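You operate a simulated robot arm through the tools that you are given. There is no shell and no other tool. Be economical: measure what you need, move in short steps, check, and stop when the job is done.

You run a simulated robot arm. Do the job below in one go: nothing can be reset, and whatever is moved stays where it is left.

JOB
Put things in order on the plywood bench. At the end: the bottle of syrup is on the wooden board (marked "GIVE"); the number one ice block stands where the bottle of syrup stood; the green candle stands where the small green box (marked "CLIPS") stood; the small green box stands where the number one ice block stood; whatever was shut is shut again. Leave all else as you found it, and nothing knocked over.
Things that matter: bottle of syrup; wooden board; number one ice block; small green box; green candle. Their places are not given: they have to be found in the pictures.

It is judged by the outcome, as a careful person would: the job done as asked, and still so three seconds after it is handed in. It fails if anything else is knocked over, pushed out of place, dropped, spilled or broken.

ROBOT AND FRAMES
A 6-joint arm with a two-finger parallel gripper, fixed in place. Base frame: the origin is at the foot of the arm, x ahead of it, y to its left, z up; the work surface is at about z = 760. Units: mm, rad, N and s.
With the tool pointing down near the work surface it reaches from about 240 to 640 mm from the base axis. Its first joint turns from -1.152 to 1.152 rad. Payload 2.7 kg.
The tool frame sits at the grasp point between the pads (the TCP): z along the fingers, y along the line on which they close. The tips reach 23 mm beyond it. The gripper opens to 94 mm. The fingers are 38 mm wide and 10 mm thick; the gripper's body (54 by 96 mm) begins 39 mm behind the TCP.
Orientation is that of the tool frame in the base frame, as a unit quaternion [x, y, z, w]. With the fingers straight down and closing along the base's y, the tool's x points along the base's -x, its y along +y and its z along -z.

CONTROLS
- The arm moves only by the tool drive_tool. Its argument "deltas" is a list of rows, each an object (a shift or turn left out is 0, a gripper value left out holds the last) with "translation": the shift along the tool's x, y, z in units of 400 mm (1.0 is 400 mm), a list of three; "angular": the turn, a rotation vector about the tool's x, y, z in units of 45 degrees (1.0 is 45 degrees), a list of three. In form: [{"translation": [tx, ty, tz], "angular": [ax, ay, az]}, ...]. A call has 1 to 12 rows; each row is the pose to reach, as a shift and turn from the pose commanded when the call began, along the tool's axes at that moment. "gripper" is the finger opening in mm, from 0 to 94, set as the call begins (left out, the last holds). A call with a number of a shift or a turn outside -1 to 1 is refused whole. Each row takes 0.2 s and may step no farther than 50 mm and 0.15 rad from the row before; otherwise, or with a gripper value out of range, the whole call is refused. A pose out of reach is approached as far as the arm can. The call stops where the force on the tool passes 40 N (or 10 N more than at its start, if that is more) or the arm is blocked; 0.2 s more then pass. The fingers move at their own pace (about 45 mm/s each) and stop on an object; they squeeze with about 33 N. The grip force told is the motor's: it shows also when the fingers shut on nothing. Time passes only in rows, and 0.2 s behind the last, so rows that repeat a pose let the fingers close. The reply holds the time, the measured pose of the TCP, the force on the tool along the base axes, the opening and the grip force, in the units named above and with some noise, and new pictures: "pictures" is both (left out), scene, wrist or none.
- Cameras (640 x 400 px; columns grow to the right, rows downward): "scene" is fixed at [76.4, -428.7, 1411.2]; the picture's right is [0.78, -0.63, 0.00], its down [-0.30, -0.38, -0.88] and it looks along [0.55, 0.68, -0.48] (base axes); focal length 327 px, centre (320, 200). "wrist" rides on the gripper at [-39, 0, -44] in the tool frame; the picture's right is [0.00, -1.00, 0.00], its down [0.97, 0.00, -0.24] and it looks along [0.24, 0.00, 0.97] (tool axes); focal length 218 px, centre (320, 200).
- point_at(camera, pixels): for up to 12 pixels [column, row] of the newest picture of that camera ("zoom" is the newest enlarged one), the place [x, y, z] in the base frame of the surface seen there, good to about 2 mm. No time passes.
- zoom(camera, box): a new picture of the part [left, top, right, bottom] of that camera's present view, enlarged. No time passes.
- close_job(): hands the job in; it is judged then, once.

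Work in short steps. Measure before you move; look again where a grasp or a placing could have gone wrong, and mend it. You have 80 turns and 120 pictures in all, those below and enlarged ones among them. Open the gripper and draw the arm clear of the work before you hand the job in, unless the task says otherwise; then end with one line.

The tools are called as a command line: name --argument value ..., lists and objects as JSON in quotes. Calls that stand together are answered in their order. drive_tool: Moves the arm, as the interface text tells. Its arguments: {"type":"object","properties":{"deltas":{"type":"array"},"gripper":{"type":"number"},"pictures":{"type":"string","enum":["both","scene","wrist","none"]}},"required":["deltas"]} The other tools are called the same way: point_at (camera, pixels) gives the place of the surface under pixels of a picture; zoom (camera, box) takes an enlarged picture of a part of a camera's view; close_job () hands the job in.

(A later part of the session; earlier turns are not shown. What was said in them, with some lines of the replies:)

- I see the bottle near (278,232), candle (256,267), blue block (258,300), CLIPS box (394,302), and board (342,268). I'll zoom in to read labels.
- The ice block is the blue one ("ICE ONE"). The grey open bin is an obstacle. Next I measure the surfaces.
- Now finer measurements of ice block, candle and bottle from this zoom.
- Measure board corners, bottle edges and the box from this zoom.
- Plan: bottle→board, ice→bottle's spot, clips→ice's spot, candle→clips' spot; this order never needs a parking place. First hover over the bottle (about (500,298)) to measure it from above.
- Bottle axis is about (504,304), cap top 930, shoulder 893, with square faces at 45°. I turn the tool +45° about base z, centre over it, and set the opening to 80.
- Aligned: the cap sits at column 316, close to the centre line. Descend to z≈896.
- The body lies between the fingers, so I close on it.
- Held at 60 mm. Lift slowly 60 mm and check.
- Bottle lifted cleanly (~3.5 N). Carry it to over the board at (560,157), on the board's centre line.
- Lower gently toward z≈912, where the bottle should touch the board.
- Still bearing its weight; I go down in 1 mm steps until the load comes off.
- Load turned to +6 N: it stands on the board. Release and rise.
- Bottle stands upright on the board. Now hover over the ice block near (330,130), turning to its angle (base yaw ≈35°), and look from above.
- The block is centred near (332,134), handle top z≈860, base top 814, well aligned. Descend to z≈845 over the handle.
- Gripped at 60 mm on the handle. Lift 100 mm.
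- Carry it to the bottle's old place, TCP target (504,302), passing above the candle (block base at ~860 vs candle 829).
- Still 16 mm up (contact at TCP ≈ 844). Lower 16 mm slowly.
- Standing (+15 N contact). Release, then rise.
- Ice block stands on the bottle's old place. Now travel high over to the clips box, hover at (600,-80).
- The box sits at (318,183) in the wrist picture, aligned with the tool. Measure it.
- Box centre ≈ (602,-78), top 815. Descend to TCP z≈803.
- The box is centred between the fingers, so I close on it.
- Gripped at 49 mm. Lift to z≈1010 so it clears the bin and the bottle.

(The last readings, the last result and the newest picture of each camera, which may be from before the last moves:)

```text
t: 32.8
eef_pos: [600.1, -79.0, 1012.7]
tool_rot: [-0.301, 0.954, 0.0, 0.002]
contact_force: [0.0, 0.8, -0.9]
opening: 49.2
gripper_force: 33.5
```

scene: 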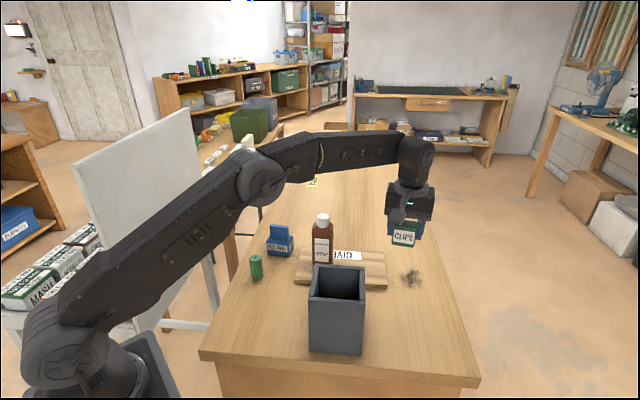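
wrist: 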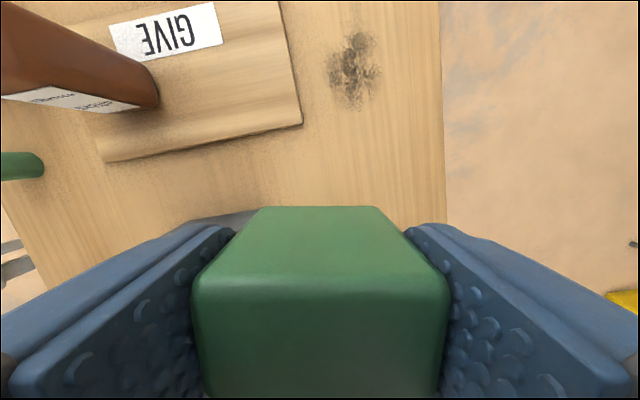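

Carry over the bin (box bottom ~968 vs bin 918) to the ice block's old place, TCP target (331,133).

drive_tool --deltas '[{"translation": [0.0308, 0.1025, 0]}, {"translation": [0.0617, 0.205, 0]}, {"translation": [0.0925, 0.3074, 0]}, {"translation": [0.1233, 0.4099, 0]}, {"translation": [0.1542, 0.5124, 0]}, {"translation": [0.185, 0.6149, 0]}, {"translation": [0.2159, 0.7173, 0]}, {"translation": [0.2467, 0.8198, 0]}, {"translation": [0.2467, 0.8198, 0.08]}, {"translation": [0.2467, 0.8198, 0.16]}, {"translation": [0.2467, 0.8198, 0.24]}, {"translation": [0.2467, 0.8198, 0.24]}]'

```text
t: 35.4
eef_pos: [331.2, 133.4, 915.0]
tool_rot: [-0.301, 0.954, 0.0, 0.001]
contact_force: [-0.4, 0.3, -0.5]
opening: 49.2
gripper_force: 33.1
```

scene: 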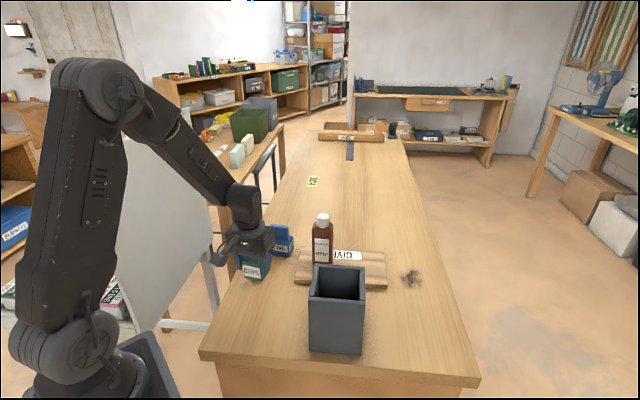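
wrist: 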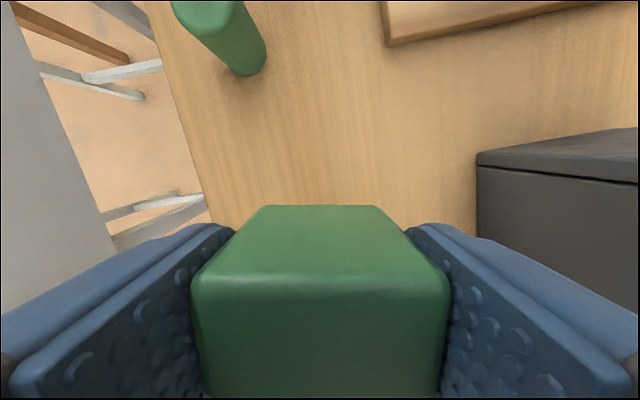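

Lower 110 mm to TCP z≈805, just above the touch height 803.5.

drive_tool --deltas '[{"translation": [0, 0, 0.08]}, {"translation": [0, 0, 0.16]}, {"translation": [0, 0, 0.22]}, {"translation": [0, 0, 0.26]}, {"translation": [0, 0, 0.274]}, {"translation": [0, 0, 0.278]}, {"translation": [0, 0, 0.28]}, {"translation": [0, 0, 0.28]}]'

```text
t: 37.2
eef_pos: [330.7, 132.6, 804.6]
tool_rot: [-0.301, 0.954, 0.001, 0.002]
contact_force: [-4.7, -1.6, 21.7]
opening: 49.1
gripper_force: 33.1
```

scene: 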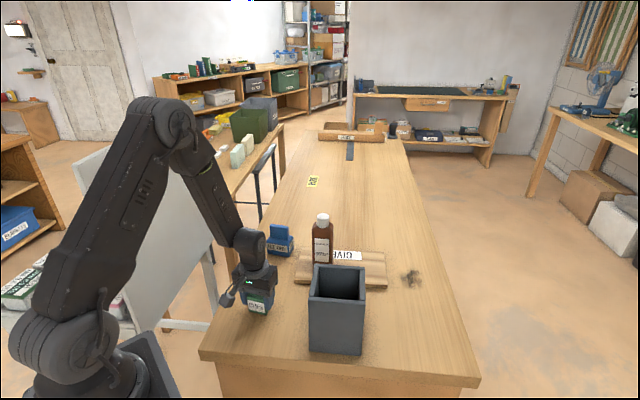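
wrist: 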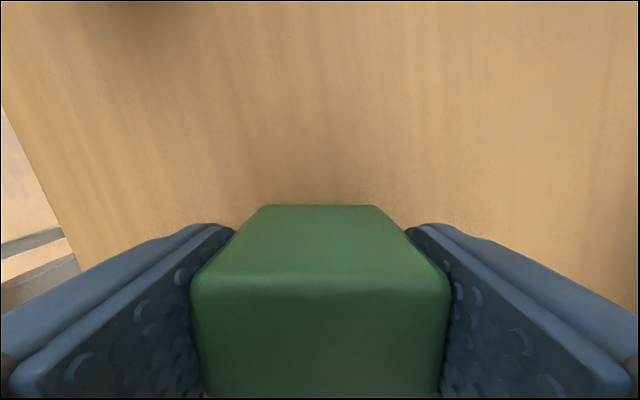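

Box is down (+22 N). Ease off 1 mm, release, and rise.

drive_tool --deltas '[{"translation": [0, 0, -0.003]}, {"translation": [0, 0, -0.003]}, {"translation": [0, 0, -0.003]}, {"translation": [0, 0, -0.003]}]' --gripper 85 --pictures "none"

drive_tool --deltas '[{"translation": [0, 0, -0.04]}, {"translation": [0, 0, -0.14]}, {"translation": [0, 0, -0.26]}, {"translation": [0, 0, -0.37]}, {"translation": [0, 0, -0.37]}]'

```text
t: 38.2
eef_pos: [331.0, 134.7, 804.2]
tool_rot: [-0.3, 0.954, 0.0, 0.001]
contact_force: [-0.2, -1.1, 0.3]
opening: 84.8
gripper_force: 0.0
```

```text
t: 39.4
eef_pos: [329.4, 134.4, 952.2]
tool_rot: [-0.301, 0.954, 0.0, 0.0]
contact_force: [0.0, 0.2, 0.2]
opening: 85.3
gripper_force: 0.0
```

scene: 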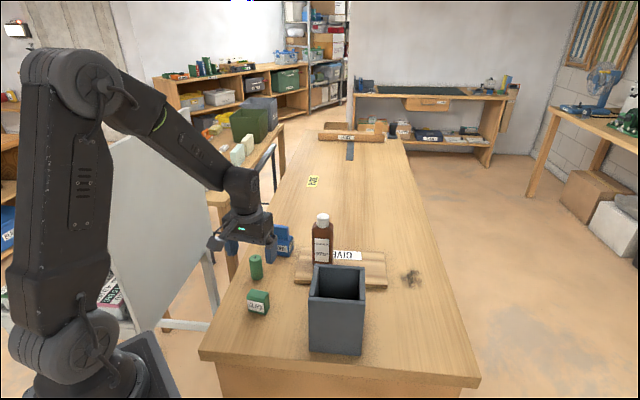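
wrist: 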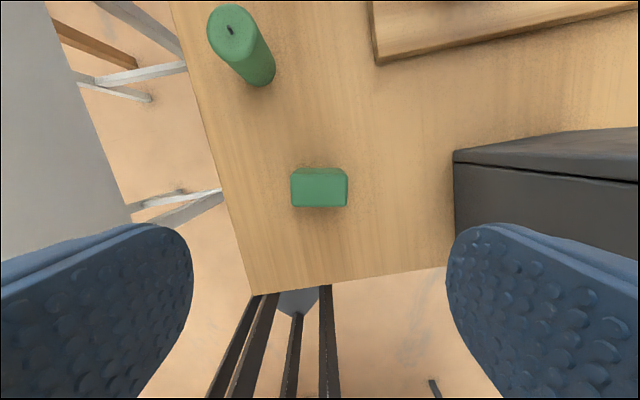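

Clips box stands on the ice block's old place. Hover over the candle near (390,245).

drive_tool --deltas '[{"translation": [-0.071, 0.035, 0]}, {"translation": [-0.142, 0.07, 0]}, {"translation": [-0.213, 0.105, 0]}, {"translation": [-0.283, 0.14, 0]}, {"translation": [-0.283, 0.14, 0]}]' --gripper 70 --pictures "wrist"

zoom --camera "wrist" --box '[260, 140, 380, 220]'

```text
t: 40.6
eef_pos: [391.3, 244.5, 952.8]
tool_rot: [-0.3, 0.954, 0.0, 0.001]
contact_force: [0.5, -0.1, -0.6]
opening: 70.1
gripper_force: 0.0
```

wrist: 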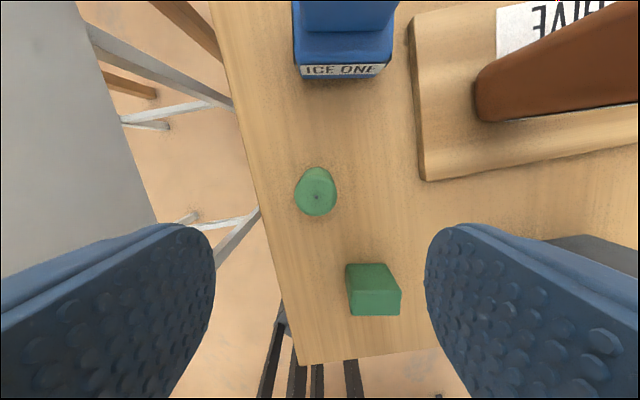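

```text
5.00 times, centred on (320, 180) of wrist
```

zoom: 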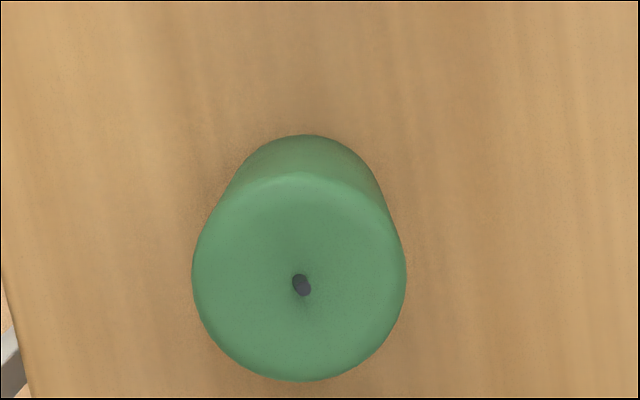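

point_at --camera "wrist" --pixels '[[316, 195], [298, 195], [334, 195], [316, 177], [316, 213]]'

```text
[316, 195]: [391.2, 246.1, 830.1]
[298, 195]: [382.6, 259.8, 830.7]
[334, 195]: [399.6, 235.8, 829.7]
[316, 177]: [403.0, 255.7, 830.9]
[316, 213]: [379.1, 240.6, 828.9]
```

Candle centre ≈ (391,247.5), top 830, Ø33. Descend to z≈803 and close.

drive_tool --deltas '[{"translation": [-0.004, 0.007, 0.1]}, {"translation": [-0.004, 0.007, 0.2]}, {"translation": [-0.004, 0.007, 0.29]}, {"translation": [-0.004, 0.007, 0.35]}, {"translation": [-0.004, 0.007, 0.373]}, {"translation": [-0.004, 0.007, 0.373]}]' --pictures "wrist"

drive_tool --deltas '[{}, {}, {}, {}, {}]' --gripper 18

```text
t: 42.0
eef_pos: [392.1, 247.9, 802.4]
tool_rot: [-0.3, 0.954, 0.001, 0.001]
contact_force: [0.1, 0.2, -0.6]
opening: 70.0
gripper_force: 0.0
```

wrist: 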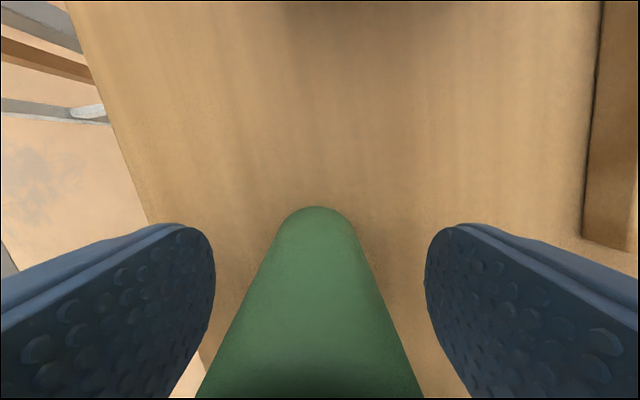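

```text
t: 43.2
eef_pos: [392.7, 247.2, 802.4]
tool_rot: [-0.301, 0.954, 0.0, 0.0]
contact_force: [-0.3, -0.3, -0.2]
opening: 34.0
gripper_force: 32.9
```

scene: 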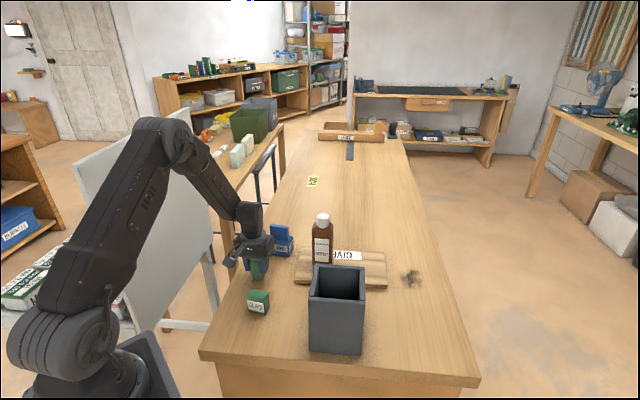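
wrist: 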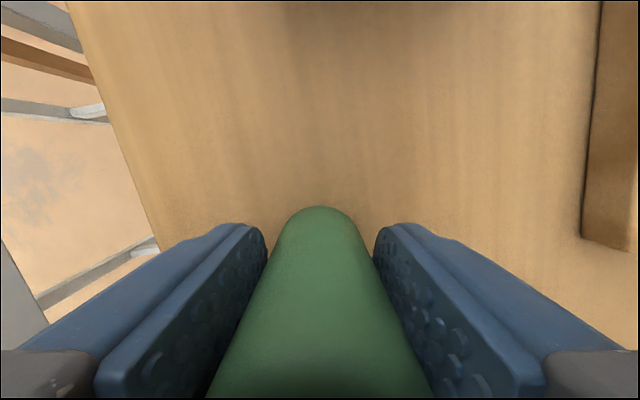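

Held at 34 mm. Lift to z≈1012.

drive_tool --deltas '[{"translation": [0, 0, -0.03]}, {"translation": [0, 0, -0.1]}, {"translation": [0, 0, -0.2]}, {"translation": [0, 0, -0.3]}, {"translation": [0, 0, -0.4]}, {"translation": [0, 0, -0.48]}, {"translation": [0, 0, -0.525]}, {"translation": [0, 0, -0.525]}]'

```text
t: 45.0
eef_pos: [390.9, 246.3, 1013.2]
tool_rot: [-0.301, 0.954, 0.0, 0.001]
contact_force: [-0.1, -0.2, 0.1]
opening: 33.9
gripper_force: 33.2
```

scene: 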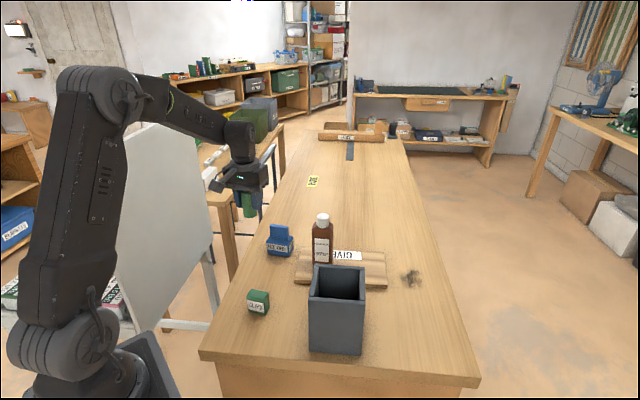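
wrist: 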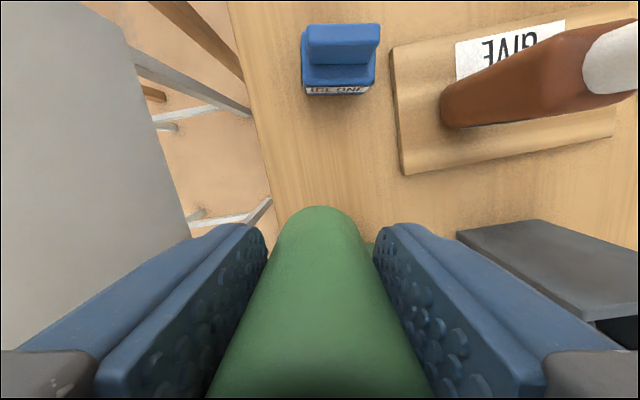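

Carry the candle to above the clips box's old place, TCP (602,-78).

drive_tool --deltas '[{"translation": [0.004, -0.1075, 0]}, {"translation": [0.008, -0.215, 0]}, {"translation": [0.012, -0.3225, 0]}, {"translation": [0.016, -0.43, 0]}, {"translation": [0.019, -0.5375, 0]}, {"translation": [0.023, -0.645, 0]}, {"translation": [0.027, -0.7525, 0]}, {"translation": [0.031, -0.86, 0]}, {"translation": [0.035, -0.9675, 0]}, {"translation": [0.035, -0.9675, 0.08]}, {"translation": [0.035, -0.9675, 0.16]}, {"translation": [0.035, -0.9675, 0.16]}]'

```text
t: 47.6
eef_pos: [602.6, -78.2, 948.8]
tool_rot: [-0.3, 0.954, 0.0, 0.001]
contact_force: [0.2, -0.3, -1.2]
opening: 34.1
gripper_force: 32.3
```

scene: 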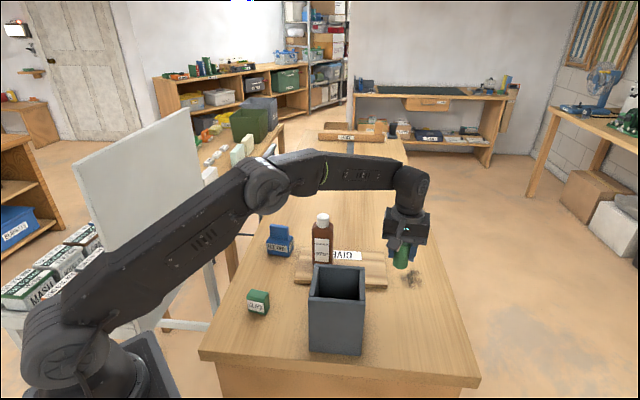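
wrist: 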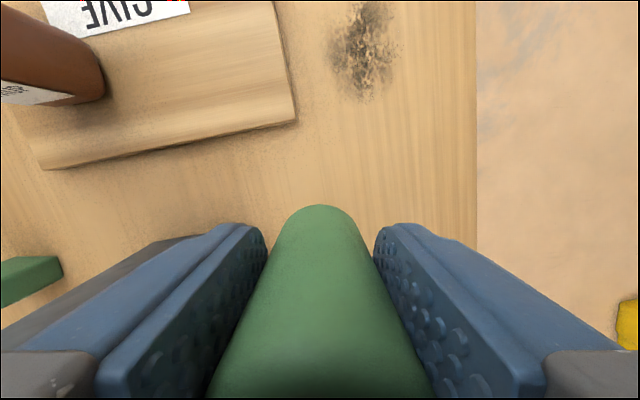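

The candle looks a bit slanted in the scene; zoom to check.

zoom --camera "scene" --box '[360, 195, 450, 285]'

```text
4.44 times, centred on (405, 240) of scene
```

zoom: 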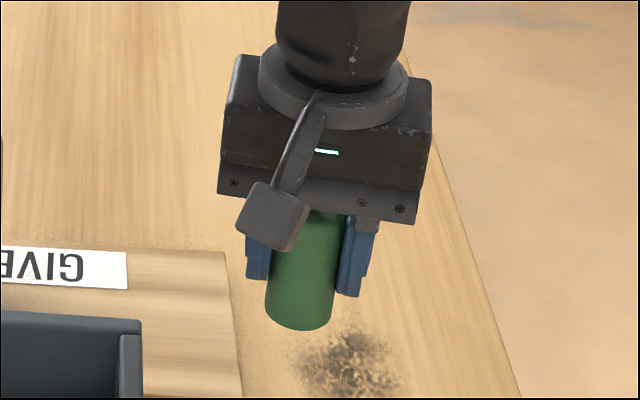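

Only perspective (parallel to the gripper). Lower to just above touch at TCP ≈ 803.

drive_tool --deltas '[{"translation": [0, 0, 0.1]}, {"translation": [0, 0, 0.2]}, {"translation": [0, 0, 0.28]}, {"translation": [0, 0, 0.33]}, {"translation": [0, 0, 0.35]}, {"translation": [0, 0, 0.358]}, {"translation": [0, 0, 0.362]}, {"translation": [0, 0, 0.362]}]'

```text
t: 49.4
eef_pos: [601.4, -78.6, 804.7]
tool_rot: [-0.3, 0.954, 0.0, 0.001]
contact_force: [0.8, 0.2, -0.2]
opening: 33.7
gripper_force: 33.1
```

scene: 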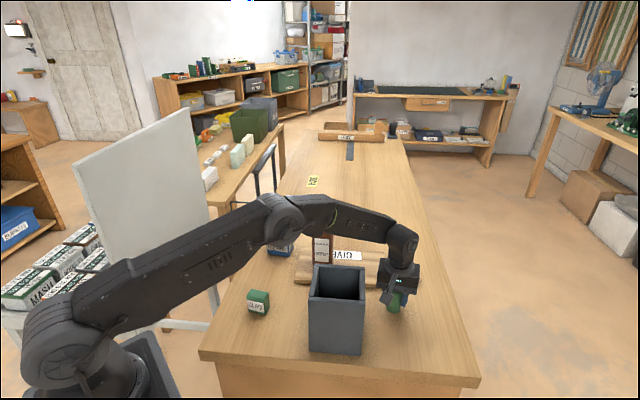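
wrist: 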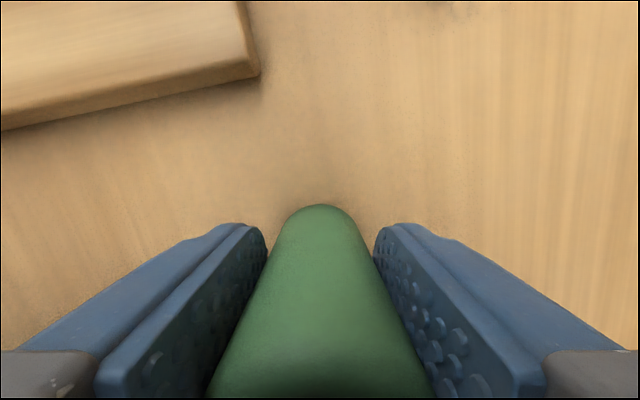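

Just short of contact; go down in sub-millimetre steps.

drive_tool --deltas '[{"translation": [0, 0, 0.002]}, {"translation": [0, 0, 0.004]}, {"translation": [0, 0, 0.004]}]' --pictures "none"

```text
t: 50.2
eef_pos: [601.8, -77.6, 802.8]
tool_rot: [-0.3, 0.954, -0.001, 0.001]
contact_force: [-1.1, 0.4, 4.2]
opening: 34.1
gripper_force: 32.7
```

Contact (+4 N). Release and rise straight up.

drive_tool --deltas '[{}, {}, {}, {}, {}]' --gripper 75 --pictures "wrist"

drive_tool --deltas '[{"translation": [0, 0, -0.04]}, {"translation": [0, 0, -0.12]}, {"translation": [0, 0, -0.22]}, {"translation": [0, 0, -0.33]}, {"translation": [0, 0, -0.44]}, {"translation": [0, 0, -0.53]}, {"translation": [0, 0, -0.53]}]'

```text
t: 51.4
eef_pos: [602.9, -77.8, 802.6]
tool_rot: [-0.301, 0.954, 0.0, 0.001]
contact_force: [0.2, -0.2, -0.4]
opening: 74.8
gripper_force: 0.0
```

wrist: 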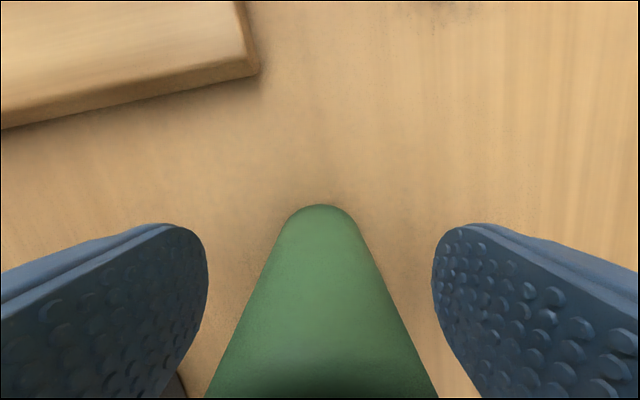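

```text
t: 53.0
eef_pos: [603.1, -77.1, 1017.0]
tool_rot: [-0.3, 0.954, 0.0, 0.001]
contact_force: [-0.4, -0.2, -0.5]
opening: 74.9
gripper_force: 0.1
```

scene: 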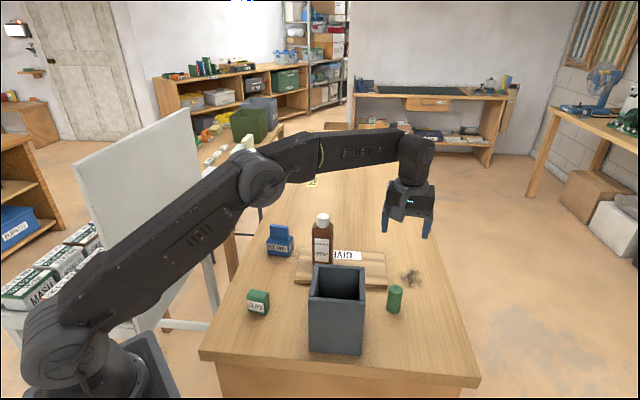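
wrist: 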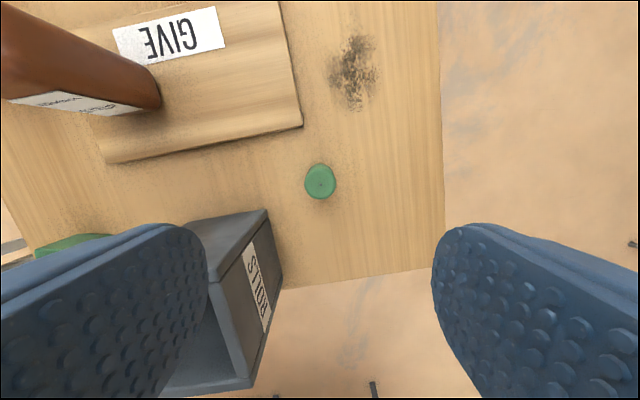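

All four are placed. Quick check of positions in an enlarged view.

zoom --camera "scene" --box '[230, 205, 430, 355]'

point_at --camera "scene" --pixels '[[323, 215], [395, 288], [259, 293], [280, 229], [309, 268], [386, 287], [363, 269]]'

```text
2.67 times, centred on (330, 280) of scene
```

zoom: 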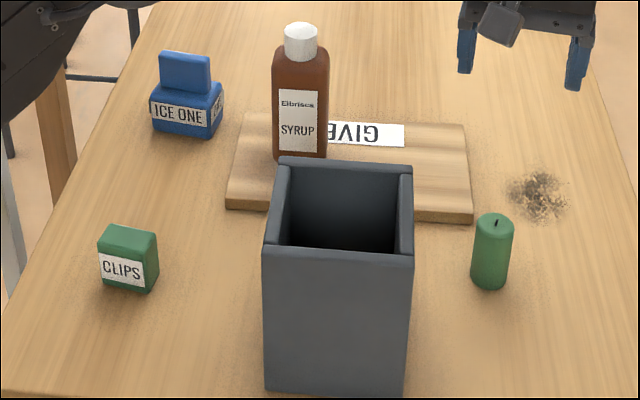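

```text
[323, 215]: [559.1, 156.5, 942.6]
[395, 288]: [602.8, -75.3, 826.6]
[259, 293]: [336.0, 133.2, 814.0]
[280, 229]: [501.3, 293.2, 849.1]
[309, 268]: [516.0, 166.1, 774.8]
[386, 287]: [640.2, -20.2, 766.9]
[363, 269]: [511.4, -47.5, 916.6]
```

Everything is upright and in place, board and bin have not moved, and the gripper is open and well clear. Handing in.

close_job

```text
The job is handed in.
```

The job is handed in: the bottle of syrup is on the "GIVE" board, the ice block is where the bottle stood, the "CLIPS" box is where the ice block stood, and the candle is where the "CLIPS" box stood. All four are upright, nothing else was disturbed, and nothing had to be opened or shut again.
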